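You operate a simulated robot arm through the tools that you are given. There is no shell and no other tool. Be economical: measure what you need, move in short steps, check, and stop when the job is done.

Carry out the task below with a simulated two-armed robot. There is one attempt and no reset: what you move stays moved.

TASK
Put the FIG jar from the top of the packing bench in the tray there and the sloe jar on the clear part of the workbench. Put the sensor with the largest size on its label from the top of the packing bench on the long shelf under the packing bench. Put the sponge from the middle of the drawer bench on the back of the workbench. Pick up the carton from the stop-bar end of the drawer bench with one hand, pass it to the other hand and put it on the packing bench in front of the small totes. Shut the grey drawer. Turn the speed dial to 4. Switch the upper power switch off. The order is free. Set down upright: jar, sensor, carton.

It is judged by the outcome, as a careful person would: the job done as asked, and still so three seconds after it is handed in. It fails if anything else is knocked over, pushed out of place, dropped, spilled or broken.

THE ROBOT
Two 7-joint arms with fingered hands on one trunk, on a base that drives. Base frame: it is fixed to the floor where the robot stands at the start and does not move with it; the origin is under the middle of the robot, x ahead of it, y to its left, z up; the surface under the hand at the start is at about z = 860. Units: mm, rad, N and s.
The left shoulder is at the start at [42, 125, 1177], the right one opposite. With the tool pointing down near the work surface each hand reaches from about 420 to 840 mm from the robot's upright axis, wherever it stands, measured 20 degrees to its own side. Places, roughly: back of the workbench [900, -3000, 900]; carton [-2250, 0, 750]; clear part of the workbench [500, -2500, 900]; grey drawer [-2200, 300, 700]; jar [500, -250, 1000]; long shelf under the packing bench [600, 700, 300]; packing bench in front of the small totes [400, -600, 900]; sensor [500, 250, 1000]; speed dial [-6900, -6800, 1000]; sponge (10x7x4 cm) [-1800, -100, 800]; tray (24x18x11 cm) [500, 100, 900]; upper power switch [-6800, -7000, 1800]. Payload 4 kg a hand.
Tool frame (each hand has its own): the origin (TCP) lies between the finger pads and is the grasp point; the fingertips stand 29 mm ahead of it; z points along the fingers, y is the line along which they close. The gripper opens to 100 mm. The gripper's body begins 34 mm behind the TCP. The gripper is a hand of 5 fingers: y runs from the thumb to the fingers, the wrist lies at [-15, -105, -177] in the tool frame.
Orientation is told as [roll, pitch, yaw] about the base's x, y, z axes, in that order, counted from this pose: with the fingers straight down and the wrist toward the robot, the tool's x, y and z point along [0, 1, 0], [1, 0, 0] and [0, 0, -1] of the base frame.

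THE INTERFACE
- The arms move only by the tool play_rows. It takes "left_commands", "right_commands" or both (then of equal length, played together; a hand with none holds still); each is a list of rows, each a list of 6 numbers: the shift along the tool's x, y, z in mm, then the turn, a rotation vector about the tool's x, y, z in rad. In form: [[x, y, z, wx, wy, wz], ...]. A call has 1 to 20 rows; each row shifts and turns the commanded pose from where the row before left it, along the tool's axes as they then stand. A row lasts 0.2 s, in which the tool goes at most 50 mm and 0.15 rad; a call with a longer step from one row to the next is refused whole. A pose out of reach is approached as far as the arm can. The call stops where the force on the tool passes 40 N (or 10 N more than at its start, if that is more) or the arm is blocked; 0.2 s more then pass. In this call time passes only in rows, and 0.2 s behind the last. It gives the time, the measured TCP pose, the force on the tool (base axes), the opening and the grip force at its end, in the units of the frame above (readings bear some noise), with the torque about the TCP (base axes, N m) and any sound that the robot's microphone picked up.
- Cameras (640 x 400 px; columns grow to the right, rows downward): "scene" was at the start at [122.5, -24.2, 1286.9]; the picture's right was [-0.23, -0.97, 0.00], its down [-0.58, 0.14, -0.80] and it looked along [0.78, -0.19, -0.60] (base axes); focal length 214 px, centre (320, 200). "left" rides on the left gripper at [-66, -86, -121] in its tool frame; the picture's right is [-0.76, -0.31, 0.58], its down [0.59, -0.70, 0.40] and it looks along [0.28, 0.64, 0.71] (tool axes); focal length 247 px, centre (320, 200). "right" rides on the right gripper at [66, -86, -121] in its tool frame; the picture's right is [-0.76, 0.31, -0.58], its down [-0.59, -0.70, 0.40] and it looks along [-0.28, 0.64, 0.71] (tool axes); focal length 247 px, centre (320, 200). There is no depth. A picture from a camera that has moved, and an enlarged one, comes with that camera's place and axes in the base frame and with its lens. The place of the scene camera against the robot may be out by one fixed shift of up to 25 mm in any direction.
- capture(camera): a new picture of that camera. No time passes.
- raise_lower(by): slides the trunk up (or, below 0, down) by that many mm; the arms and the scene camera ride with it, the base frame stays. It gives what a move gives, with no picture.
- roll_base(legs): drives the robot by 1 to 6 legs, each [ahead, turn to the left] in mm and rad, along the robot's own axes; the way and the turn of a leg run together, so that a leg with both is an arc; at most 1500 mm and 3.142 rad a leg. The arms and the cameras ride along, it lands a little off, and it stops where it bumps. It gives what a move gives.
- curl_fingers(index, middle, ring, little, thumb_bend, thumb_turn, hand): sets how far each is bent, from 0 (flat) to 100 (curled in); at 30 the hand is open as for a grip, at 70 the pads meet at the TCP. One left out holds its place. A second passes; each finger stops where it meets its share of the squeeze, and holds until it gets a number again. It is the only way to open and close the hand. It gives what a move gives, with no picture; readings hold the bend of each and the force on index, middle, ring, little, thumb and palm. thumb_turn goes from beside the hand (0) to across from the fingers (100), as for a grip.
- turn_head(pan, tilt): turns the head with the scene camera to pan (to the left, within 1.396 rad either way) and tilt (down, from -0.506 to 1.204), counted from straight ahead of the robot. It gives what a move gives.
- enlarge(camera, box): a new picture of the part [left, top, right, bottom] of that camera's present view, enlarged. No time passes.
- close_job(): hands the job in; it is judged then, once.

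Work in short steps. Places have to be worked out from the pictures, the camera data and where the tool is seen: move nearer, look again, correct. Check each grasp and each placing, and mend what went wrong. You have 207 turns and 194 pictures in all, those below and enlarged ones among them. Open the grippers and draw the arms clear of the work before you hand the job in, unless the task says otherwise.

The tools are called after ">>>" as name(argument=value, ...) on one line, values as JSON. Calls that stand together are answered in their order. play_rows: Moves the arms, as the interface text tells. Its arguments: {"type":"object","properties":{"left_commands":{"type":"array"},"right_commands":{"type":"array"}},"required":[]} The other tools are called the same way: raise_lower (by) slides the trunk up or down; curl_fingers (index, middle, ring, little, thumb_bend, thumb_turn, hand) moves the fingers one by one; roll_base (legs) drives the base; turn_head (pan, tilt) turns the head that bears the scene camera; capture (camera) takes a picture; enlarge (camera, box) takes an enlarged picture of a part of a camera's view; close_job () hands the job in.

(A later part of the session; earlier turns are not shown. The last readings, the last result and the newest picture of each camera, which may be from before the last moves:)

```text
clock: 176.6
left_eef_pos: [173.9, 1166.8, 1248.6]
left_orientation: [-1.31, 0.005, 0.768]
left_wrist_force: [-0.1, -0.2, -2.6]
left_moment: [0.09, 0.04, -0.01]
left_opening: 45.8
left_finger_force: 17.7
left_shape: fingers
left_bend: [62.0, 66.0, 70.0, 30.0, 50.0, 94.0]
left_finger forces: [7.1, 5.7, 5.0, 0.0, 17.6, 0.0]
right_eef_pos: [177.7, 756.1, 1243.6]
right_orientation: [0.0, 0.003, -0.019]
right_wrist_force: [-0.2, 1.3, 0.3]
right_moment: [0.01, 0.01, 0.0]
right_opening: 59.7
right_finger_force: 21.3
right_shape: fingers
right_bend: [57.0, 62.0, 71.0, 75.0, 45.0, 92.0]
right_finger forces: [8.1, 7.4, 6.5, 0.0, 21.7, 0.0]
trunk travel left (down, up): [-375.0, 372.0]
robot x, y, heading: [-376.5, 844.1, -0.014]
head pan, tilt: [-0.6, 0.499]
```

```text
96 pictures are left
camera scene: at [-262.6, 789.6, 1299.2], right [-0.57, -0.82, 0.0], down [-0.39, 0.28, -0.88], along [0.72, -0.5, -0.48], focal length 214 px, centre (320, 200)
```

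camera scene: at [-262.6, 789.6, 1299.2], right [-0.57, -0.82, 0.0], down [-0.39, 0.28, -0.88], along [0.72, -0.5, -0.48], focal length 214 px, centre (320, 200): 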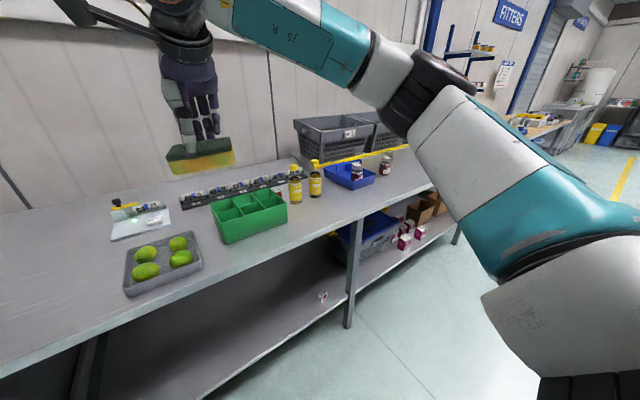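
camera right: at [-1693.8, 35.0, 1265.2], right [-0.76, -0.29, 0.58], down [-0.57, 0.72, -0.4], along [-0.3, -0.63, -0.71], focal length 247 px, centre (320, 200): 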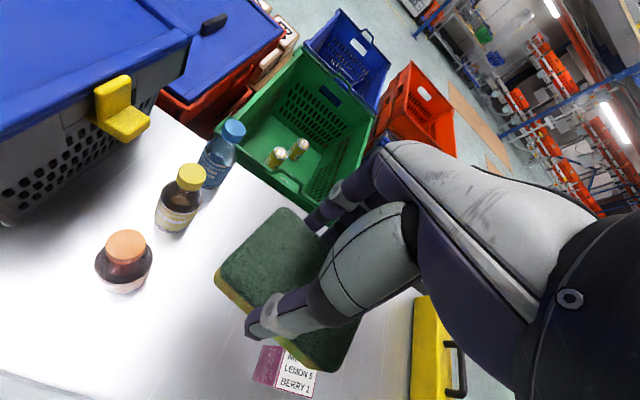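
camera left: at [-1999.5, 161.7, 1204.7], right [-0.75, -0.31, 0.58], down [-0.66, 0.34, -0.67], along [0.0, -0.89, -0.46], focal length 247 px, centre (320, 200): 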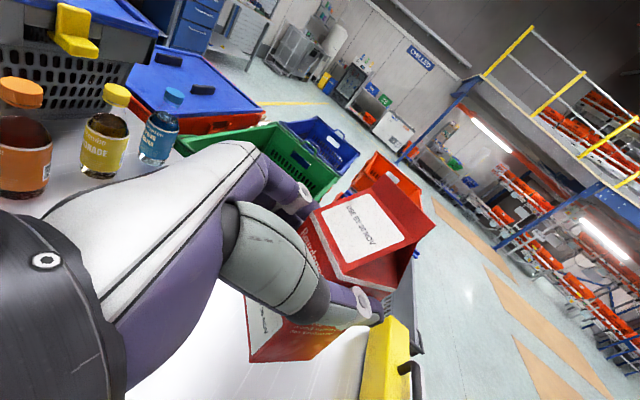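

The way along the packing bench is clear. I turn right and drive down the aisle, then turn to face the bench near y≈-660.

>>> roll_base(legs=[[0, -1.557], [1480, 0]])

>>> capture(camera="left")

>>> turn_head(pan=0.7, tilt=0.6)

>>> capture(camera="scene")

```text
clock: 187.9
left_eef_pos: [-35.7, -1183.7, 1248.9]
left_orientation: [-1.311, 0.006, -0.782]
left_wrist_force: [0.4, -0.3, -3.9]
left_moment: [0.04, -0.09, 0.0]
left_opening: 45.8
left_finger_force: 17.3
left_shape: fingers
left_bend: [62.0, 66.0, 70.0, 30.0, 50.0, 94.0]
left_finger forces: [7.1, 5.7, 4.8, 0.0, 17.1, 0.1]
right_eef_pos: [-445.8, -1196.2, 1243.4]
right_orientation: [0.001, 0.004, -1.57]
right_wrist_force: [-0.3, 0.4, -0.7]
right_moment: [0.03, 0.01, 0.02]
right_opening: 59.3
right_finger_force: 21.3
right_shape: fingers
right_bend: [57.0, 62.0, 71.0, 75.0, 45.0, 92.0]
right_finger forces: [7.9, 7.0, 6.4, 0.1, 21.1, 0.0]
trunk travel left (down, up): [-375.0, 372.0]
robot x, y, heading: [-365.9, -640.7, -1.563]
head pan, tilt: [-0.6, 0.499]
```

```text
95 pictures are left
camera left: at [-25.8, -1053.2, 1343.5], right [-0.75, -0.32, 0.58], down [-0.67, 0.33, -0.67], along [0.02, -0.89, -0.46], focal length 247 px, centre (320, 200)
```

left: 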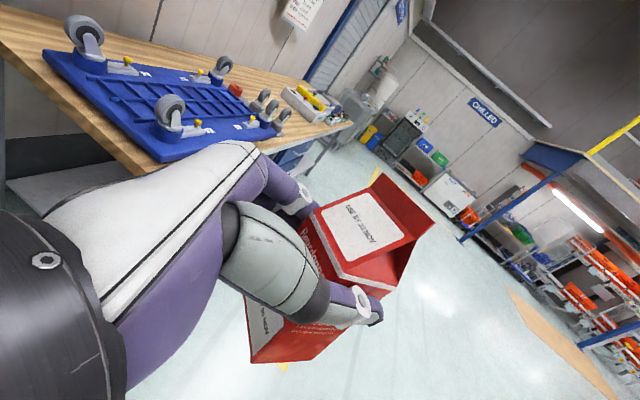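

```text
clock: 189.3
left_eef_pos: [-35.3, -1184.1, 1247.9]
left_orientation: [-1.309, 0.006, -0.781]
left_wrist_force: [0.4, 0.7, -2.9]
left_moment: [-0.05, -0.08, 0.01]
left_opening: 45.9
left_finger_force: 17.5
left_shape: fingers
left_bend: [62.0, 66.0, 70.0, 30.0, 50.0, 94.0]
left_finger forces: [7.0, 5.7, 4.9, 0.0, 17.3, 0.1]
right_eef_pos: [-445.6, -1195.7, 1242.7]
right_orientation: [-0.001, 0.003, -1.57]
right_wrist_force: [-0.1, 0.3, -0.3]
right_moment: [0.01, 0.01, 0.01]
right_opening: 59.5
right_finger_force: 21.0
right_shape: fingers
right_bend: [57.0, 62.0, 71.0, 75.0, 45.0, 92.0]
right_finger forces: [8.0, 7.1, 6.4, 0.1, 21.3, 0.0]
trunk travel left (down, up): [-375.0, 372.0]
robot x, y, heading: [-363.9, -640.3, -1.563]
head pan, tilt: [0.7, 0.6]
```

```text
94 pictures are left
camera scene: at [-323.5, -765.1, 1290.1], right [-0.76, -0.65, 0.0], down [-0.37, 0.43, -0.82], along [0.54, -0.63, -0.57], focal length 214 px, centre (320, 200)
```

scene: 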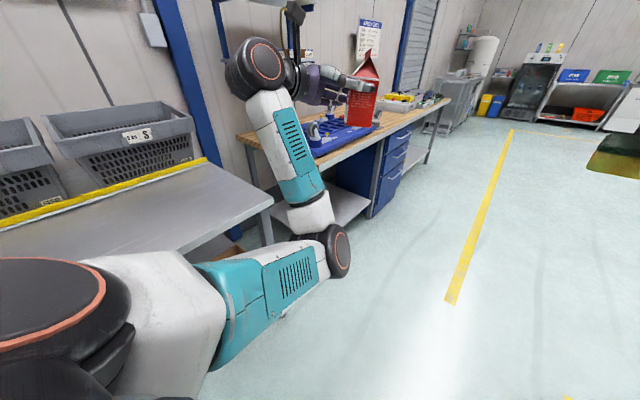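

The carton is upright in the hand. I turn to face the packing bench and extend the left hand forward to the earlier hand-over pose.

>>> roll_base(legs=[[0, 1.563]])

>>> play_rows(left_commands=[[8.6, -11.2, 35.4, 0, 0, 0], [8.6, -11.2, 35.4, 0, 0, 0], [8.6, -11.2, 35.4, 0, 0, 0], [8.6, -11.2, 35.4, 0, 0, 0], [8.6, -11.2, 35.4, 0, 0, 0], [8.6, -11.2, 35.4, 0, 0, 0], [8.6, -11.2, 35.4, 0, 0, 0], [8.6, -11.2, 35.4, 0, 0, 0]])

>>> turn_head(pan=0.1, tilt=0.7)

>>> capture(camera="scene")

>>> capture(camera="left")

```text
clock: 193.6
left_eef_pos: [179.0, -317.3, 1248.0]
left_orientation: [-1.31, 0.005, 0.777]
left_wrist_force: [-0.3, -0.1, -2.6]
left_moment: [0.07, 0.0, -0.02]
left_opening: 44.9
left_finger_force: 16.9
left_shape: fingers
left_bend: [62.0, 66.0, 70.0, 30.0, 50.0, 94.0]
left_finger forces: [6.9, 5.6, 4.7, 0.0, 16.9, 0.0]
right_eef_pos: [186.4, -726.6, 1244.7]
right_orientation: [0.0, 0.002, -0.014]
right_wrist_force: [0.1, -0.2, 0.3]
right_moment: [0.01, 0.0, 0.0]
right_opening: 59.0
right_finger_force: 21.7
right_shape: fingers
right_bend: [58.0, 62.0, 71.0, 75.0, 45.0, 92.0]
right_finger forces: [7.8, 6.9, 6.2, 0.0, 20.9, 0.1]
trunk travel left (down, up): [-375.0, 372.0]
robot x, y, heading: [-367.7, -640.9, -0.003]
head pan, tilt: [0.7, 0.6]
```

```text
clock: 195.4
left_eef_pos: [293.5, -563.1, 1108.6]
left_orientation: [-1.307, 0.006, 0.778]
left_wrist_force: [0.3, 0.7, -2.8]
left_moment: [0.05, -0.02, -0.03]
left_opening: 44.9
left_finger_force: 17.4
left_shape: fingers
left_bend: [62.0, 66.0, 70.0, 30.0, 50.0, 94.0]
left_finger forces: [7.0, 5.6, 4.8, 0.1, 16.9, 0.0]
right_eef_pos: [187.8, -727.7, 1242.9]
right_orientation: [0.001, 0.002, -0.011]
right_wrist_force: [-0.7, -0.1, -0.7]
right_moment: [0.01, 0.01, -0.02]
right_opening: 59.1
right_finger_force: 20.8
right_shape: fingers
right_bend: [58.0, 62.0, 71.0, 75.0, 45.0, 92.0]
right_finger forces: [7.8, 7.0, 6.2, 0.0, 20.9, 0.1]
trunk travel left (down, up): [-375.0, 372.0]
robot x, y, heading: [-367.8, -644.8, -0.004]
head pan, tilt: [0.7, 0.6]
```

```text
clock: 196.4
left_eef_pos: [293.9, -563.6, 1110.0]
left_orientation: [-1.308, 0.005, 0.777]
left_wrist_force: [-1.2, -0.2, -3.9]
left_moment: [0.04, -0.03, 0.01]
left_opening: 45.1
left_finger_force: 17.1
left_shape: fingers
left_bend: [62.0, 66.0, 70.0, 30.0, 50.0, 94.0]
left_finger forces: [6.9, 5.8, 4.7, 0.0, 17.0, 0.1]
right_eef_pos: [186.2, -726.6, 1243.3]
right_orientation: [-0.002, 0.001, -0.013]
right_wrist_force: [-0.1, -0.6, -0.6]
right_moment: [0.02, 0.04, 0.0]
right_opening: 59.0
right_finger_force: 20.9
right_shape: fingers
right_bend: [58.0, 62.0, 71.0, 75.0, 45.0, 92.0]
right_finger forces: [7.8, 6.9, 6.3, 0.0, 20.7, 0.1]
trunk travel left (down, up): [-375.0, 372.0]
robot x, y, heading: [-368.1, -641.8, -0.006]
head pan, tilt: [0.099, 0.7]
```

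```text
93 pictures are left
camera scene: at [-244.5, -637.9, 1281.5], right [0.1, -1.0, 0.0], down [-0.64, -0.06, -0.76], along [0.76, 0.07, -0.64], focal length 214 px, centre (320, 200)
```

scene: 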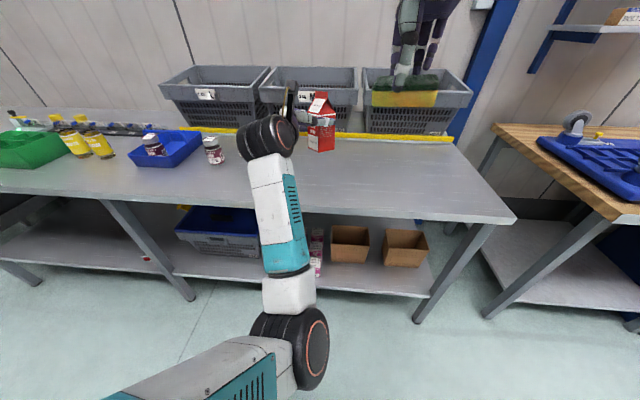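

```text
92 pictures are left
camera left: at [162.8, -551.5, 1204.2], right [0.31, -0.75, 0.58], down [-0.34, -0.66, -0.67], along [0.89, 0.01, -0.46], focal length 247 px, centre (320, 200)
```

left: 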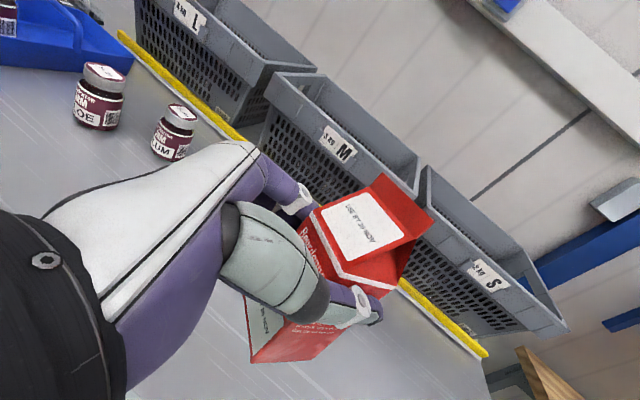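

The bench in front of the totes is free there. I drive 110 mm forward and lower the trunk 175 mm, so the carton is just above the bench.

>>> roll_base(legs=[[110, 0]])

>>> raise_lower(by=-170)

>>> capture(camera="scene")

>>> capture(camera="left")

```text
clock: 197.6
left_eef_pos: [406.1, -563.5, 1109.5]
left_orientation: [-1.309, 0.009, 0.778]
left_wrist_force: [0.5, 0.3, -3.1]
left_moment: [0.07, -0.01, -0.01]
left_opening: 45.0
left_finger_force: 17.3
left_shape: fingers
left_bend: [62.0, 66.0, 70.0, 30.0, 50.0, 94.0]
left_finger forces: [7.0, 5.7, 4.9, 0.0, 17.1, 0.0]
right_eef_pos: [297.2, -727.6, 1242.2]
right_orientation: [-0.001, 0.005, -0.013]
right_wrist_force: [-0.1, 0.1, -0.3]
right_moment: [-0.03, 0.02, 0.0]
right_opening: 59.1
right_finger_force: 20.9
right_shape: fingers
right_bend: [58.0, 62.0, 71.0, 75.0, 45.0, 92.0]
right_finger forces: [7.9, 7.0, 6.2, 0.0, 20.8, 0.0]
trunk travel left (down, up): [-375.0, 372.0]
robot x, y, heading: [-254.9, -640.6, -0.002]
head pan, tilt: [0.099, 0.7]
```

```text
clock: 199.6
left_eef_pos: [404.1, -563.3, 939.8]
left_orientation: [-1.31, 0.006, 0.777]
left_wrist_force: [0.4, 0.0, -2.4]
left_moment: [0.07, 0.01, -0.02]
left_opening: 45.1
left_finger_force: 17.5
left_shape: fingers
left_bend: [62.0, 66.0, 70.0, 30.0, 50.0, 94.0]
left_finger forces: [7.0, 5.8, 4.7, 0.0, 17.1, 0.1]
right_eef_pos: [297.1, -727.3, 1074.3]
right_orientation: [0.001, 0.0, -0.012]
right_wrist_force: [0.5, -0.5, -0.8]
right_moment: [0.0, -0.01, 0.02]
right_opening: 59.1
right_finger_force: 20.3
right_shape: fingers
right_bend: [58.0, 62.0, 71.0, 75.0, 45.0, 92.0]
right_finger forces: [7.9, 7.0, 6.1, 0.1, 20.9, 0.0]
trunk travel left (down, up): [-205.0, 542.0]
robot x, y, heading: [-257.7, -642.8, -0.002]
head pan, tilt: [0.099, 0.7]
```

```text
91 pictures are left
camera scene: at [-84.9, -638.7, 1106.9], right [0.1, -1.0, 0.0], down [-0.64, -0.06, -0.76], along [0.76, 0.07, -0.64], focal length 214 px, centre (320, 200)
```

scene: 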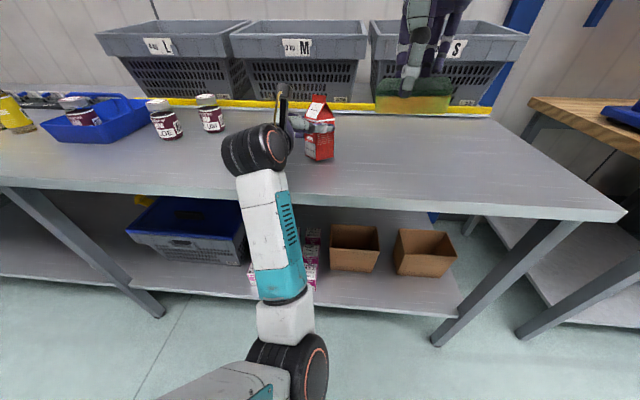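

```text
90 pictures are left
camera left: at [273.2, -552.4, 1034.4], right [0.31, -0.75, 0.58], down [-0.34, -0.66, -0.67], along [0.89, 0.01, -0.46], focal length 247 px, centre (320, 200)
```

left: 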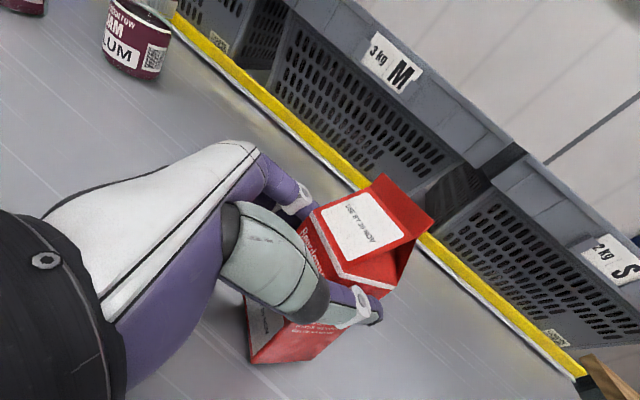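

The carton hovers about 20 mm above the bench, clear of everything. I creep down.

>>> play_rows(left_commands=[[3.9, 0, 1.04, 0, 0, 0], [3.9, 0, 1.04, 0, 0, 0], [2.9, 0, 0.78, 0, 0, 0], [2.9, 0, 0.78, 0, 0, 0]])

>>> enlarge(camera="scene", box=[210, 70, 370, 190])

```text
clock: 200.6
left_eef_pos: [402.8, -563.4, 931.8]
left_orientation: [-1.318, 0.0, 0.779]
left_wrist_force: [-7.7, 5.8, 22.9]
left_moment: [-0.26, -0.34, -0.03]
left_opening: 44.9
left_finger_force: 20.4
left_shape: fingers
left_bend: [62.0, 66.0, 68.0, 30.0, 51.0, 91.0]
left_finger forces: [7.4, 6.7, 4.3, 0.0, 22.4, 0.0]
right_eef_pos: [293.7, -727.6, 1074.2]
right_orientation: [0.0, 0.0, -0.012]
right_wrist_force: [0.0, -0.2, -0.4]
right_moment: [-0.01, 0.01, 0.03]
right_opening: 58.8
right_finger_force: 21.3
right_shape: fingers
right_bend: [58.0, 62.0, 71.0, 75.0, 45.0, 92.0]
right_finger forces: [7.9, 7.1, 6.2, 0.1, 20.8, 0.1]
trunk travel left (down, up): [-205.0, 542.0]
robot x, y, heading: [-254.9, -641.7, -0.004]
head pan, tilt: [0.099, 0.7]
```

```text
3.33 times, centred on (290, 130) of scene
camera zoom: at [-87.7, -638.2, 1107.6], right [0.1, -1.0, 0.0], down [-0.64, -0.06, -0.77], along [0.76, 0.07, -0.64], focal length 715 px, centre (420, 433)
```

zoom: 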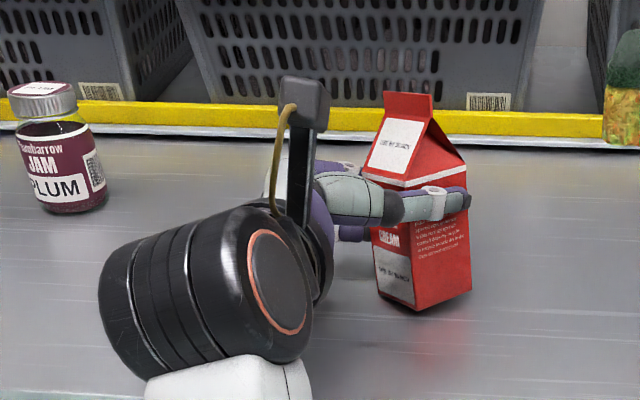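

Contact at 23 N — the carton is on the bench, leaning ~3° in the grip. I ease up 2–3 mm to take off the pressure and check.

>>> play_rows(left_commands=[[-2.9, 0, -0.78, 0, 0, 0], [-1.5, 0, -0.4, 0, 0, 0]])

```text
clock: 201.2
left_eef_pos: [403.5, -563.1, 931.7]
left_orientation: [-1.313, 0.004, 0.778]
left_wrist_force: [-4.4, 3.4, 17.6]
left_moment: [-0.21, -0.24, -0.04]
left_opening: 45.0
left_finger_force: 20.1
left_shape: fingers
left_bend: [62.0, 66.0, 68.0, 30.0, 52.0, 91.0]
left_finger forces: [7.8, 6.6, 4.2, 0.0, 21.8, 0.1]
right_eef_pos: [294.3, -727.4, 1074.0]
right_orientation: [0.0, 0.001, -0.012]
right_wrist_force: [0.1, -0.8, 0.2]
right_moment: [-0.03, 0.0, 0.0]
right_opening: 58.9
right_finger_force: 21.0
right_shape: fingers
right_bend: [58.0, 62.0, 71.0, 75.0, 45.0, 92.0]
right_finger forces: [7.8, 7.0, 6.2, 0.0, 20.8, 0.1]
trunk travel left (down, up): [-205.0, 542.0]
robot x, y, heading: [-257.7, -643.7, -0.006]
head pan, tilt: [0.099, 0.7]
```

>>> play_rows(left_commands=[[-2.4, 0, -0.65, 0, 0, 0], [-1.5, 0, -0.4, 0, 0, 0]])

>>> enlarge(camera="scene", box=[250, 90, 350, 170])

```text
clock: 201.8
left_eef_pos: [403.6, -563.6, 933.3]
left_orientation: [-1.306, 0.007, 0.778]
left_wrist_force: [-2.0, 2.2, 6.8]
left_moment: [-0.07, -0.13, 0.0]
left_opening: 45.4
left_finger_force: 20.4
left_shape: fingers
left_bend: [62.0, 66.0, 70.0, 30.0, 52.0, 91.0]
left_finger forces: [8.1, 6.9, 4.6, 0.0, 20.9, 0.1]
right_eef_pos: [296.2, -727.3, 1073.6]
right_orientation: [-0.001, 0.0, -0.013]
right_wrist_force: [-0.4, 0.7, 0.3]
right_moment: [0.03, 0.05, -0.03]
right_opening: 59.1
right_finger_force: 21.0
right_shape: fingers
right_bend: [58.0, 62.0, 71.0, 75.0, 45.0, 92.0]
right_finger forces: [8.0, 7.0, 6.3, 0.0, 20.8, 0.0]
trunk travel left (down, up): [-205.0, 542.0]
robot x, y, heading: [-255.7, -643.0, -0.006]
head pan, tilt: [0.099, 0.7]
```

```text
5.00 times, centred on (300, 130) of scene
camera zoom: at [-85.6, -638.5, 1106.9], right [0.1, -1.0, 0.0], down [-0.64, -0.06, -0.77], along [0.76, 0.07, -0.64], focal length 1072 px, centre (420, 550)
```

zoom: 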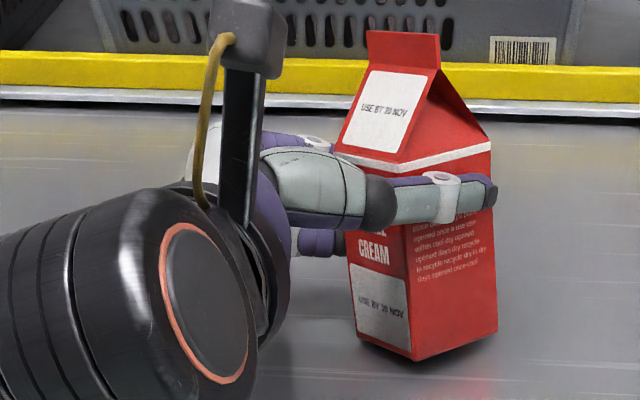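

The carton rests on the bench with light load. I open the left hand.

>>> curl_fingers(hand="left", index=45, middle=45, ring=45, thumb_bend=40)

>>> enlarge(camera="scene", box=[250, 90, 350, 170])

```text
clock: 202.8
left_eef_pos: [403.8, -562.4, 934.1]
left_orientation: [-1.308, 0.005, 0.777]
left_wrist_force: [-1.1, 0.5, -1.0]
left_moment: [0.03, -0.01, 0.02]
left_opening: 69.3
left_finger_force: 0.6
left_shape: fingers
left_bend: [45.0, 45.0, 45.0, 30.0, 40.0, 98.0]
left_finger forces: [0.0, 0.1, 0.0, 0.0, 0.3, 0.0]
right_eef_pos: [296.9, -726.7, 1073.2]
right_orientation: [0.0, 0.0, -0.012]
right_wrist_force: [0.0, 0.0, 0.1]
right_moment: [-0.02, -0.04, 0.03]
right_opening: 59.1
right_finger_force: 20.5
right_shape: fingers
right_bend: [58.0, 62.0, 71.0, 75.0, 45.0, 92.0]
right_finger forces: [7.9, 6.9, 6.2, 0.0, 20.8, 0.0]
trunk travel left (down, up): [-205.0, 542.0]
robot x, y, heading: [-256.5, -641.8, -0.007]
head pan, tilt: [0.099, 0.7]
```

```text
5.00 times, centred on (300, 130) of scene
camera zoom: at [-85.0, -638.6, 1106.8], right [0.1, -1.0, 0.0], down [-0.64, -0.06, -0.76], along [0.76, 0.07, -0.64], focal length 1072 px, centre (420, 550)
```

zoom: 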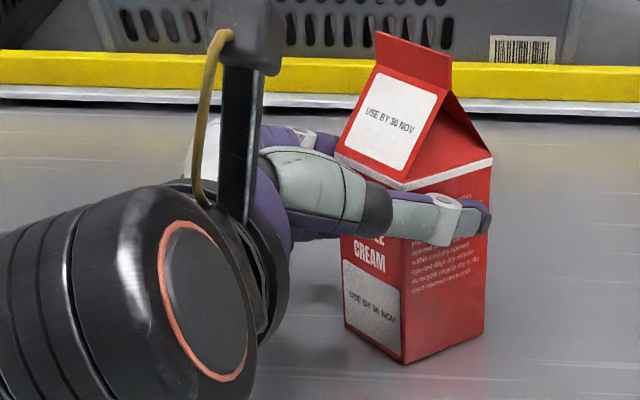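

It settled upright. I open fully and withdraw the hand straight back along the approach line.

>>> curl_fingers(hand="left", index=30, middle=30, ring=30, thumb_bend=30)

>>> play_rows(left_commands=[[3.9, 0, -14.5, 0, 0, 0], [6.5, 0, -24, 0, 0, 0], [7.8, 0, -29, 0, 0, 0], [0, 0, -35, 0, 0, 0], [0, 0, -35, 0, 0, 0]])

>>> enlarge(camera="scene", box=[220, 80, 380, 200])

```text
clock: 203.8
left_eef_pos: [403.8, -564.6, 934.2]
left_orientation: [-1.308, 0.004, 0.776]
left_wrist_force: [0.6, 0.7, -0.6]
left_moment: [0.03, -0.01, 0.0]
left_opening: 98.1
left_finger_force: 0.0
left_shape: fingers
left_bend: [30.0, 30.0, 30.0, 30.0, 30.0, 98.0]
left_finger forces: [0.0, 0.0, 0.0, 0.1, 0.1, 0.0]
right_eef_pos: [295.7, -727.3, 1072.7]
right_orientation: [0.001, 0.001, -0.013]
right_wrist_force: [0.5, -0.4, -1.5]
right_moment: [0.01, 0.01, -0.01]
right_opening: 59.1
right_finger_force: 20.7
right_shape: fingers
right_bend: [58.0, 62.0, 71.0, 75.0, 45.0, 92.0]
right_finger forces: [8.0, 7.0, 6.2, 0.0, 20.8, 0.0]
trunk travel left (down, up): [-205.0, 542.0]
robot x, y, heading: [-254.5, -644.6, -0.003]
head pan, tilt: [0.099, 0.7]
```

```text
clock: 204.9
left_eef_pos: [307.5, -466.1, 950.9]
left_orientation: [-1.31, 0.007, 0.778]
left_wrist_force: [0.6, 0.0, -0.4]
left_moment: [-0.02, -0.03, 0.02]
left_opening: 98.4
left_finger_force: 0.0
left_shape: fingers
left_bend: [30.0, 30.0, 30.0, 30.0, 30.0, 98.0]
left_finger forces: [0.0, 0.0, 0.0, 0.0, 0.0, 0.0]
right_eef_pos: [296.6, -726.1, 1073.3]
right_orientation: [0.0, 0.001, -0.013]
right_wrist_force: [0.1, -0.1, -0.4]
right_moment: [0.0, 0.01, 0.03]
right_opening: 58.9
right_finger_force: 20.9
right_shape: fingers
right_bend: [58.0, 62.0, 71.0, 75.0, 45.0, 92.0]
right_finger forces: [7.8, 7.0, 6.2, 0.0, 20.8, 0.0]
trunk travel left (down, up): [-205.0, 542.0]
robot x, y, heading: [-260.1, -642.7, -0.005]
head pan, tilt: [0.099, 0.7]
```

```text
3.33 times, centred on (300, 140) of scene
camera zoom: at [-85.0, -638.5, 1106.9], right [0.1, -1.0, 0.0], down [-0.64, -0.06, -0.76], along [0.76, 0.07, -0.64], focal length 715 px, centre (387, 400)
```

zoom: 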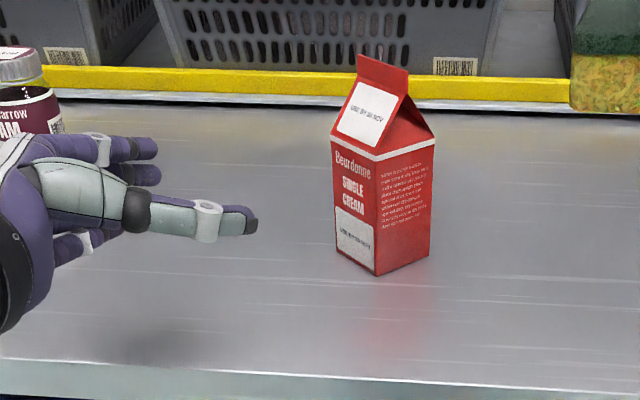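

The carton stands upright in front of the totes. Next the sloe jar with the left hand: I raise the trunk and turn the left hand back to pointing down.

>>> raise_lower(by=170)

>>> play_rows(left_commands=[[-38.6, 0, -20, 0, 0, 0], [-38.6, 0, -20, 0, 0, 0], [-38.6, 0, -20, 0, 0, 0], [0, 0, 0, 0, -0.131, 0], [0, 0, 0, 0, -0.131, 0], [0, 0, 0, -0.131, 0, 0], [0, 0, 0, -0.131, 0, 0], [0, 0, 0, -0.131, 0, 0], [0, 0, 0, -0.131, 0, 0], [0, 0, 0, -0.131, 0, 0], [0, 0, 0, -0.131, 0, 0]])

>>> play_rows(left_commands=[[0, 0, 0, 0.0806, 0.0806, 0.0806], [0, 0, 0, 0.0806, 0.0806, 0.0806], [0, 0, 0, 0.0806, 0.0806, 0.0806], [0, 0, 0, 0.0806, 0.0806, 0.0806], [0, 0, 0, 0.0806, 0.0806, 0.0806], [0, 0, 0, 0.0806, 0.0806, 0.0806], [0, 0, 0, 0.0806, 0.0806, 0.0806], [0, 0, 0, 0.0806, 0.0806, 0.0806], [0, 0, 0, 0.0806, 0.0806, 0.0806], [0, 0, 0, 0.0806, 0.0806, 0.0806], [0, 0, 0, 0.0806, 0.0806, 0.0806], [0, 0, 0, 0.0806, 0.0806, 0.0806], [0, 0, 0, 0.0806, 0.0806, 0.0806], [0, 0, 0, 0.0806, 0.0806, 0.0806], [0, 0, 0, 0.0806, 0.0806, 0.0806]])

```text
clock: 206.9
left_eef_pos: [308.5, -465.3, 1121.5]
left_orientation: [-1.309, 0.008, 0.776]
left_wrist_force: [0.8, 0.3, 0.1]
left_moment: [-0.01, 0.01, -0.01]
left_opening: 98.5
left_finger_force: 0.0
left_shape: fingers
left_bend: [30.0, 30.0, 30.0, 30.0, 30.0, 98.0]
left_finger forces: [0.1, 0.0, 0.0, 0.0, 0.0, 0.1]
right_eef_pos: [296.9, -728.9, 1243.5]
right_orientation: [0.0, 0.004, -0.011]
right_wrist_force: [0.8, -0.6, -0.2]
right_moment: [-0.02, 0.04, -0.06]
right_opening: 59.2
right_finger_force: 21.2
right_shape: fingers
right_bend: [58.0, 62.0, 71.0, 75.0, 45.0, 92.0]
right_finger forces: [7.9, 7.0, 6.2, 0.1, 20.8, 0.0]
trunk travel left (down, up): [-375.0, 372.0]
robot x, y, heading: [-252.7, -639.6, -0.004]
head pan, tilt: [0.099, 0.7]
```

```text
clock: 209.3
left_eef_pos: [289.2, -445.1, 1250.5]
left_orientation: [-1.569, 0.003, 1.565]
left_wrist_force: [0.7, -1.0, 0.6]
left_moment: [0.02, -0.03, 0.02]
left_opening: 98.7
left_finger_force: 0.1
left_shape: fingers
left_bend: [30.0, 30.0, 30.0, 30.0, 30.0, 98.0]
left_finger forces: [0.0, 0.1, 0.0, 0.0, 0.1, 0.1]
right_eef_pos: [295.7, -727.9, 1243.3]
right_orientation: [0.001, 0.003, -0.012]
right_wrist_force: [-0.3, -1.0, 0.3]
right_moment: [0.04, 0.02, 0.03]
right_opening: 58.9
right_finger_force: 21.1
right_shape: fingers
right_bend: [58.0, 62.0, 71.0, 75.0, 45.0, 92.0]
right_finger forces: [7.9, 7.0, 6.2, 0.0, 20.9, 0.0]
trunk travel left (down, up): [-375.0, 372.0]
robot x, y, heading: [-253.9, -645.4, -0.004]
head pan, tilt: [0.099, 0.7]
```

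```text
clock: 212.5
left_eef_pos: [345.4, -426.5, 1239.7]
left_orientation: [-0.001, 0.005, -0.009]
left_wrist_force: [0.4, 0.0, -0.7]
left_moment: [0.03, -0.01, -0.01]
left_opening: 98.4
left_finger_force: 0.0
left_shape: fingers
left_bend: [30.0, 30.0, 30.0, 30.0, 30.0, 98.0]
left_finger forces: [0.0, 0.1, 0.1, 0.0, 0.1, 0.1]
left hand out of reach, approached as far as the arm can: row 10, 11, 12, 13, 14, 15
right_eef_pos: [295.5, -728.6, 1242.3]
right_orientation: [0.002, 0.003, -0.011]
right_wrist_force: [0.0, -1.2, 0.3]
right_moment: [-0.01, -0.01, 0.02]
right_opening: 58.9
right_finger_force: 20.7
right_shape: fingers
right_bend: [58.0, 62.0, 71.0, 75.0, 45.0, 92.0]
right_finger forces: [7.9, 7.0, 6.2, 0.0, 20.8, 0.1]
trunk travel left (down, up): [-375.0, 372.0]
robot x, y, heading: [-257.5, -644.7, -0.004]
head pan, tilt: [0.099, 0.7]
```

The left hand points down again. I drive 150 mm closer, turn 0.3 rad left toward the sloe jar, and look.

>>> roll_base(legs=[[150, 0], [0, 0.3]])

>>> capture(camera="left")

>>> capture(camera="scene")

```text
clock: 214.8
left_eef_pos: [407.2, -259.7, 1239.0]
left_orientation: [-0.004, 0.004, 0.291]
left_wrist_force: [0.3, 0.3, 0.1]
left_moment: [-0.05, 0.0, -0.01]
left_opening: 98.3
left_finger_force: 0.1
left_shape: fingers
left_bend: [30.0, 30.0, 30.0, 30.0, 30.0, 98.0]
left_finger forces: [0.0, 0.0, 0.1, 0.1, 0.0, 0.0]
right_eef_pos: [445.9, -563.2, 1242.7]
right_orientation: [0.0, 0.001, 0.287]
right_wrist_force: [-0.2, 0.0, 0.2]
right_moment: [-0.05, 0.03, -0.02]
right_opening: 58.9
right_finger_force: 20.6
right_shape: fingers
right_bend: [58.0, 62.0, 71.0, 75.0, 45.0, 92.0]
right_finger forces: [7.8, 6.9, 6.1, 0.0, 20.5, 0.1]
trunk travel left (down, up): [-375.0, 372.0]
robot x, y, heading: [-102.4, -644.4, 0.298]
head pan, tilt: [0.099, 0.7]
```

```text
85 pictures are left
camera left: at [343.0, -346.3, 1360.2], right [-0.08, -0.82, -0.57], down [-0.84, 0.36, -0.4], along [0.53, 0.45, -0.72], focal length 247 px, centre (320, 200)
```

left: 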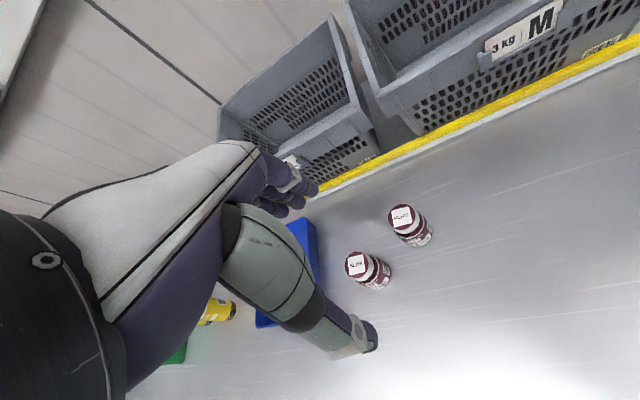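

```text
84 pictures are left
camera scene: at [7.8, -598.7, 1281.5], right [0.38, -0.92, 0.0], down [-0.59, -0.25, -0.76], along [0.71, 0.29, -0.64], focal length 214 px, centre (320, 200)
```

scene: 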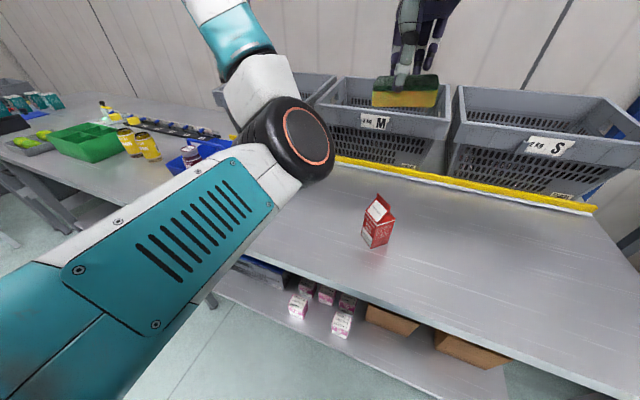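

The sloe jar is at about (477, -157). I move the left hand above it and verify the label and place from near.

>>> play_rows(left_commands=[[26.2, 32.2, 0, 0, 0, 0], [26.2, 32.2, 0, 0, 0, 0], [26.2, 32.2, 0, 0, 0, 0], [0, 0, 42, 0, 0, 0], [0, 0, 42, 0, 0, 0], [0, 0, 42, 0, 0, 0], [0, 0, 42, 0, 0, 0], [0, 0, 40, 0, 0, 0]])

>>> capture(camera="left")

```text
clock: 216.6
left_eef_pos: [478.3, -155.6, 1031.8]
left_orientation: [-0.004, 0.002, 0.291]
left_wrist_force: [0.4, -0.3, 0.6]
left_moment: [0.03, 0.02, 0.02]
left_opening: 98.6
left_finger_force: 0.2
left_shape: fingers
left_bend: [30.0, 30.0, 30.0, 30.0, 30.0, 98.0]
left_finger forces: [0.0, 0.0, 0.1, 0.1, 0.1, 0.0]
right_eef_pos: [447.6, -560.5, 1243.1]
right_orientation: [0.0, 0.001, 0.286]
right_wrist_force: [-0.4, 0.2, -0.2]
right_moment: [0.02, -0.02, 0.03]
right_opening: 58.9
right_finger_force: 20.8
right_shape: fingers
right_bend: [58.0, 62.0, 71.0, 75.0, 45.0, 92.0]
right_finger forces: [7.8, 6.9, 6.2, 0.0, 20.6, 0.1]
trunk travel left (down, up): [-375.0, 372.0]
robot x, y, heading: [-109.4, -640.4, 0.295]
head pan, tilt: [0.099, 0.7]
```

```text
83 pictures are left
camera left: at [414.3, -243.7, 1151.0], right [-0.08, -0.82, -0.57], down [-0.84, 0.36, -0.4], along [0.53, 0.45, -0.72], focal length 247 px, centre (320, 200)
```

left: 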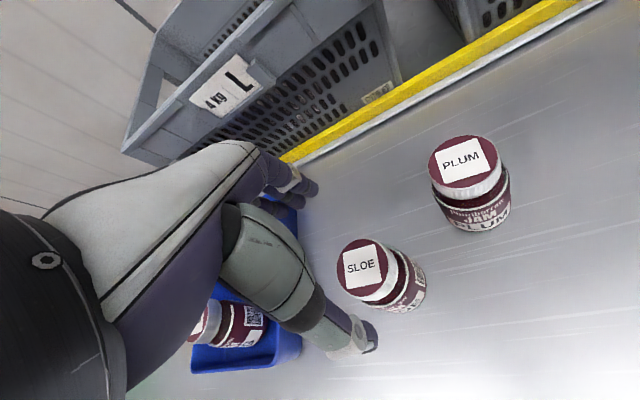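

It reads SLOE and is centred under the hand. I descend and grip.

>>> play_rows(left_commands=[[0, -2, 30, 0, 0, 0], [0, 0, 30, 0, 0, 0], [0, 0, 20, 0, 0, 0], [0, 0, 16, 0, 0, 0]])

>>> capture(camera="left")

>>> curl_fingers(hand="left", index=72, middle=72, ring=70, little=70, thumb_bend=72)

```text
clock: 217.6
left_eef_pos: [475.1, -159.1, 934.1]
left_orientation: [-0.005, 0.001, 0.292]
left_wrist_force: [0.0, -0.2, -0.2]
left_moment: [0.0, -0.03, -0.01]
left_opening: 98.6
left_finger_force: 0.1
left_shape: fingers
left_bend: [30.0, 30.0, 30.0, 30.0, 30.0, 98.0]
left_finger forces: [0.1, 0.0, 0.0, 0.0, 0.0, 0.0]
right_eef_pos: [446.7, -561.9, 1242.7]
right_orientation: [-0.001, 0.002, 0.288]
right_wrist_force: [0.1, 0.3, -0.3]
right_moment: [0.0, 0.0, 0.03]
right_opening: 58.6
right_finger_force: 21.2
right_shape: fingers
right_bend: [58.0, 62.0, 71.0, 75.0, 45.0, 92.0]
right_finger forces: [7.8, 6.9, 6.2, 0.0, 20.5, 0.1]
trunk travel left (down, up): [-375.0, 372.0]
robot x, y, heading: [-107.2, -647.1, 0.294]
head pan, tilt: [0.099, 0.7]
```

```text
82 pictures are left
camera left: at [411.2, -246.2, 1055.1], right [-0.08, -0.82, -0.57], down [-0.84, 0.36, -0.4], along [0.53, 0.45, -0.72], focal length 247 px, centre (320, 200)
```

left: 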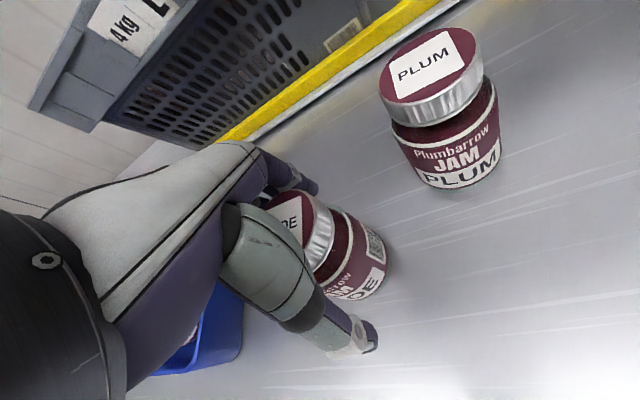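

```text
clock: 218.6
left_eef_pos: [474.9, -159.3, 934.5]
left_orientation: [-0.002, 0.001, 0.292]
left_wrist_force: [1.5, 1.3, 3.8]
left_moment: [0.01, 0.01, 0.02]
left_opening: 52.9
left_finger_force: 17.3
left_shape: fingers
left_bend: [55.0, 58.0, 66.0, 70.0, 51.0, 95.0]
left_finger forces: [8.8, 8.2, 2.3, 0.1, 17.2, 0.0]
right_eef_pos: [447.6, -563.3, 1243.4]
right_orientation: [0.002, 0.001, 0.285]
right_wrist_force: [0.2, -0.3, 0.0]
right_moment: [0.0, -0.02, -0.06]
right_opening: 58.8
right_finger_force: 20.8
right_shape: fingers
right_bend: [58.0, 62.0, 71.0, 75.0, 45.0, 92.0]
right_finger forces: [7.7, 6.9, 6.1, 0.0, 20.6, 0.1]
trunk travel left (down, up): [-375.0, 372.0]
robot x, y, heading: [-104.6, -644.0, 0.294]
head pan, tilt: [0.099, 0.7]
```

Gripped (17 N). I lift it high, draw it in, and back away from the bench.

>>> play_rows(left_commands=[[0, 0, -15, 0, 0, 0], [0, 0, -35, 0, 0, 0], [0, 0, -45, 0, 0, 0], [0, 0, -45, 0, 0, 0], [0, 0, -45, 0, 0, 0], [0, 0, -45, 0, 0, 0], [0, 0, -45, 0, 0, 0], [0, -40, -20, 0, 0, 0], [0, -40, -20, 0, 0, 0], [0, -40, 0, 0, 0, 0]])

>>> capture(camera="left")

>>> roll_base(legs=[[0, -0.294], [-200, 0], [0, -1.57], [1300, 0]])

>>> turn_head(pan=0.7, tilt=0.5)

>>> capture(camera="scene")

```text
clock: 220.8
left_eef_pos: [359.1, -191.5, 1250.8]
left_orientation: [-0.005, 0.006, 0.291]
left_wrist_force: [-0.1, -0.6, -3.4]
left_moment: [0.01, -0.06, 0.04]
left_opening: 52.7
left_finger_force: 17.4
left_shape: fingers
left_bend: [55.0, 58.0, 67.0, 70.0, 51.0, 95.0]
left_finger forces: [8.2, 7.1, 2.6, 0.1, 17.8, 0.0]
right_eef_pos: [447.7, -561.8, 1243.9]
right_orientation: [-0.001, 0.002, 0.285]
right_wrist_force: [-0.5, 0.0, -0.6]
right_moment: [-0.01, 0.0, 0.0]
right_opening: 58.8
right_finger_force: 21.1
right_shape: fingers
right_bend: [58.0, 62.0, 71.0, 75.0, 45.0, 92.0]
right_finger forces: [7.9, 7.0, 6.2, 0.1, 20.7, 0.0]
trunk travel left (down, up): [-375.0, 372.0]
robot x, y, heading: [-103.9, -643.7, 0.293]
head pan, tilt: [0.099, 0.7]
```

```text
81 pictures are left
camera left: at [295.5, -279.0, 1371.4], right [-0.08, -0.82, -0.57], down [-0.84, 0.36, -0.4], along [0.53, 0.45, -0.72], focal length 247 px, centre (320, 200)
```

left: 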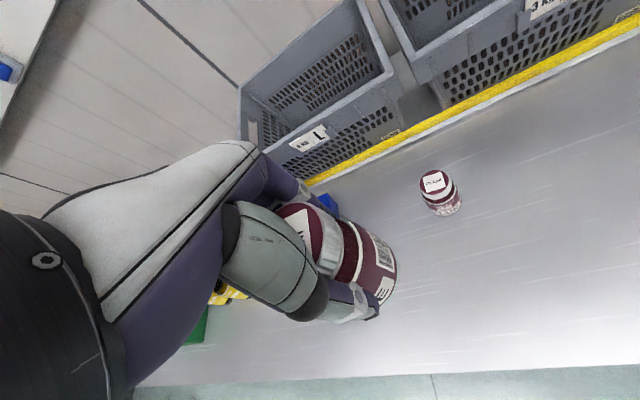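

```text
clock: 233.5
left_eef_pos: [-8.2, -2525.9, 1249.5]
left_orientation: [-0.004, 0.003, -1.57]
left_wrist_force: [-0.2, -0.1, -3.1]
left_moment: [-0.04, 0.04, -0.02]
left_opening: 52.1
left_finger_force: 17.0
left_shape: fingers
left_bend: [56.0, 58.0, 67.0, 70.0, 52.0, 95.0]
left_finger forces: [7.8, 7.0, 2.5, 0.1, 16.7, 0.0]
right_eef_pos: [-388.1, -2505.9, 1242.9]
right_orientation: [0.0, 0.003, -1.574]
right_wrist_force: [-0.2, -0.3, -0.5]
right_moment: [0.01, 0.01, 0.01]
right_opening: 58.6
right_finger_force: 20.0
right_shape: fingers
right_bend: [58.0, 63.0, 71.0, 75.0, 45.0, 92.0]
right_finger forces: [7.6, 6.8, 6.0, 0.0, 20.1, 0.1]
trunk travel left (down, up): [-375.0, 372.0]
robot x, y, heading: [-308.0, -1947.8, -1.568]
head pan, tilt: [0.099, 0.7]
```

```text
clock: 234.5
left_eef_pos: [-8.5, -2525.1, 1251.4]
left_orientation: [-0.006, 0.004, -1.569]
left_wrist_force: [-0.4, 0.0, -3.7]
left_moment: [-0.01, -0.01, -0.01]
left_opening: 52.1
left_finger_force: 17.3
left_shape: fingers
left_bend: [56.0, 58.0, 67.0, 70.0, 52.0, 95.0]
left_finger forces: [7.7, 6.9, 2.6, 0.0, 16.7, 0.0]
right_eef_pos: [-387.7, -2504.8, 1243.5]
right_orientation: [-0.001, 0.001, -1.574]
right_wrist_force: [-0.2, -0.3, 0.6]
right_moment: [0.0, 0.01, 0.03]
right_opening: 58.3
right_finger_force: 19.9
right_shape: fingers
right_bend: [58.0, 63.0, 71.0, 75.0, 45.0, 92.0]
right_finger forces: [7.6, 6.8, 6.0, 0.0, 20.1, 0.1]
trunk travel left (down, up): [-375.0, 372.0]
robot x, y, heading: [-309.9, -1951.0, -1.567]
head pan, tilt: [0.7, 0.499]
```

```text
80 pictures are left
camera scene: at [-262.5, -2076.2, 1299.2], right [-0.76, -0.65, 0.0], down [-0.31, 0.37, -0.88], along [0.57, -0.67, -0.48], focal length 214 px, centre (320, 200)
```

scene: 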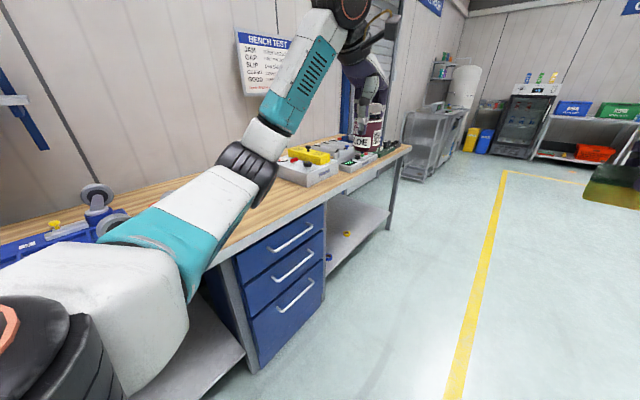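

I drive on to y≈-2450 and turn left to face the workbench.

>>> roll_base(legs=[[480, 0], [0, 1.567]])

>>> turn_head(pan=0.0, tilt=0.6)

>>> capture(camera="scene")

```text
clock: 241.3
left_eef_pos: [271.5, -2135.1, 1250.1]
left_orientation: [-0.003, 0.002, -0.006]
left_wrist_force: [0.0, 0.8, -3.6]
left_moment: [-0.03, -0.05, -0.02]
left_opening: 51.4
left_finger_force: 16.9
left_shape: fingers
left_bend: [56.0, 59.0, 67.0, 70.0, 52.0, 95.0]
left_finger forces: [7.6, 6.9, 2.5, 0.0, 16.1, 0.0]
right_eef_pos: [247.9, -2514.0, 1243.4]
right_orientation: [-0.002, 0.002, -0.011]
right_wrist_force: [0.2, 0.9, -0.7]
right_moment: [0.0, 0.0, -0.01]
right_opening: 58.3
right_finger_force: 19.5
right_shape: fingers
right_bend: [58.0, 63.0, 71.0, 75.0, 45.0, 92.0]
right_finger forces: [7.4, 6.6, 5.8, 0.0, 19.6, 0.1]
trunk travel left (down, up): [-375.0, 372.0]
robot x, y, heading: [-303.9, -2428.2, -0.001]
head pan, tilt: [0.7, 0.499]
```

```text
clock: 242.4
left_eef_pos: [272.5, -2135.7, 1250.4]
left_orientation: [-0.003, 0.005, -0.007]
left_wrist_force: [0.5, -0.4, -3.6]
left_moment: [0.0, 0.01, 0.02]
left_opening: 51.5
left_finger_force: 16.8
left_shape: fingers
left_bend: [56.0, 59.0, 67.0, 70.0, 52.0, 95.0]
left_finger forces: [7.5, 6.8, 2.5, 0.0, 16.2, 0.0]
right_eef_pos: [247.7, -2514.6, 1242.8]
right_orientation: [0.002, 0.003, -0.011]
right_wrist_force: [-0.7, -0.2, 0.4]
right_moment: [0.03, -0.05, -0.01]
right_opening: 58.0
right_finger_force: 19.5
right_shape: fingers
right_bend: [58.0, 63.0, 71.0, 75.0, 45.0, 92.0]
right_finger forces: [7.4, 6.6, 5.9, 0.1, 19.5, 0.1]
trunk travel left (down, up): [-375.0, 372.0]
robot x, y, heading: [-301.3, -2433.1, -0.002]
head pan, tilt: [0.0, 0.6]
```

```text
79 pictures are left
camera scene: at [-178.7, -2434.8, 1290.1], right [0.0, -1.0, 0.0], down [-0.57, 0.0, -0.82], along [0.82, 0.0, -0.57], focal length 214 px, centre (320, 200)
```

scene: 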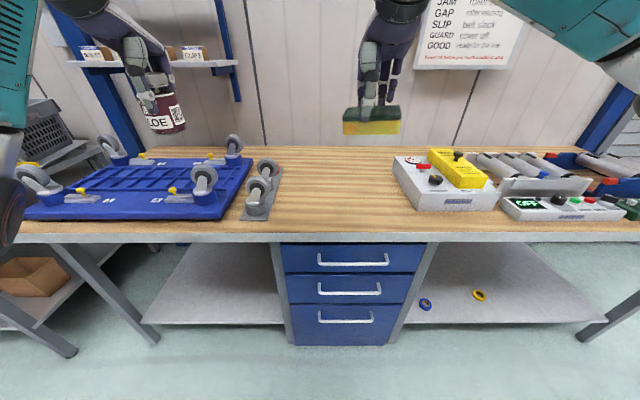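

The clear part lies between the casters (y≈-2290) and the test box (y≈-2710). I zoom to see what stands at the back of the bench.

>>> enlarge(camera="scene", box=[240, 120, 640, 250])

>>> turn_head(pan=-0.5, tilt=0.45)

>>> capture(camera="scene")

>>> capture(camera="right")

```text
1.60 times, centred on (440, 185) of scene
camera zoom: at [-178.7, -2434.8, 1290.1], right [0.0, -1.0, 0.0], down [-0.57, 0.0, -0.82], along [0.82, 0.0, -0.57], focal length 343 px, centre (128, 224)
```

zoom: 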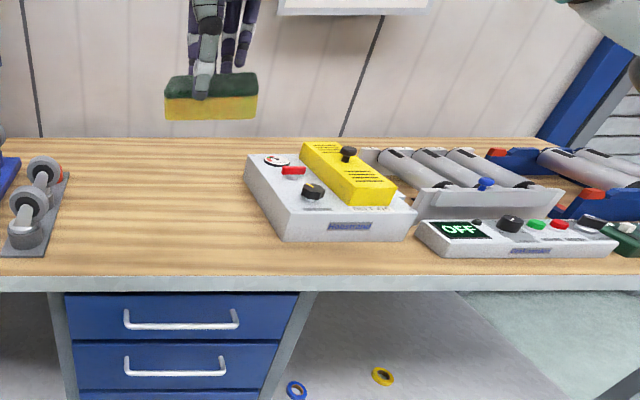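

```text
clock: 243.3
left_eef_pos: [272.3, -2135.2, 1249.6]
left_orientation: [-0.002, 0.005, -0.005]
left_wrist_force: [0.4, -1.2, -4.0]
left_moment: [-0.01, -0.03, 0.0]
left_opening: 51.6
left_finger_force: 16.6
left_shape: fingers
left_bend: [56.0, 59.0, 67.0, 70.0, 52.0, 95.0]
left_finger forces: [7.6, 6.9, 2.6, 0.0, 16.2, 0.0]
right_eef_pos: [248.9, -2515.5, 1243.1]
right_orientation: [-0.003, 0.001, -0.009]
right_wrist_force: [-0.4, -0.4, 0.6]
right_moment: [0.02, -0.02, -0.03]
right_opening: 57.9
right_finger_force: 19.4
right_shape: fingers
right_bend: [58.0, 63.0, 71.0, 75.0, 45.0, 92.0]
right_finger forces: [7.5, 6.6, 5.8, 0.0, 19.5, 0.0]
trunk travel left (down, up): [-375.0, 372.0]
robot x, y, heading: [-305.8, -2429.4, -0.001]
head pan, tilt: [-0.499, 0.45]
```

```text
77 pictures are left
camera scene: at [-186.3, -2478.8, 1303.7], right [-0.48, -0.88, 0.0], down [-0.38, 0.21, -0.9], along [0.79, -0.43, -0.44], focal length 214 px, centre (320, 200)
```

scene: 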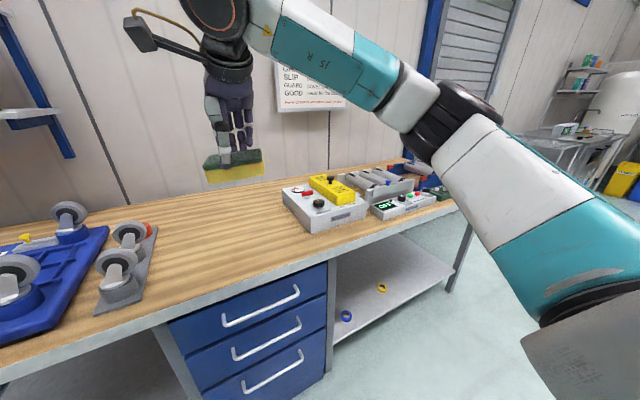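

```text
76 pictures are left
camera right: at [163.7, -2447.8, 1364.4], right [0.3, -0.76, 0.58], down [-0.71, -0.58, -0.4], along [0.64, -0.29, -0.71], focal length 247 px, centre (320, 200)
```

right: 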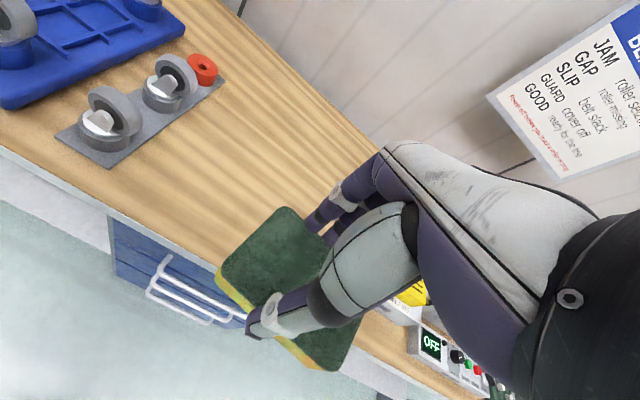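

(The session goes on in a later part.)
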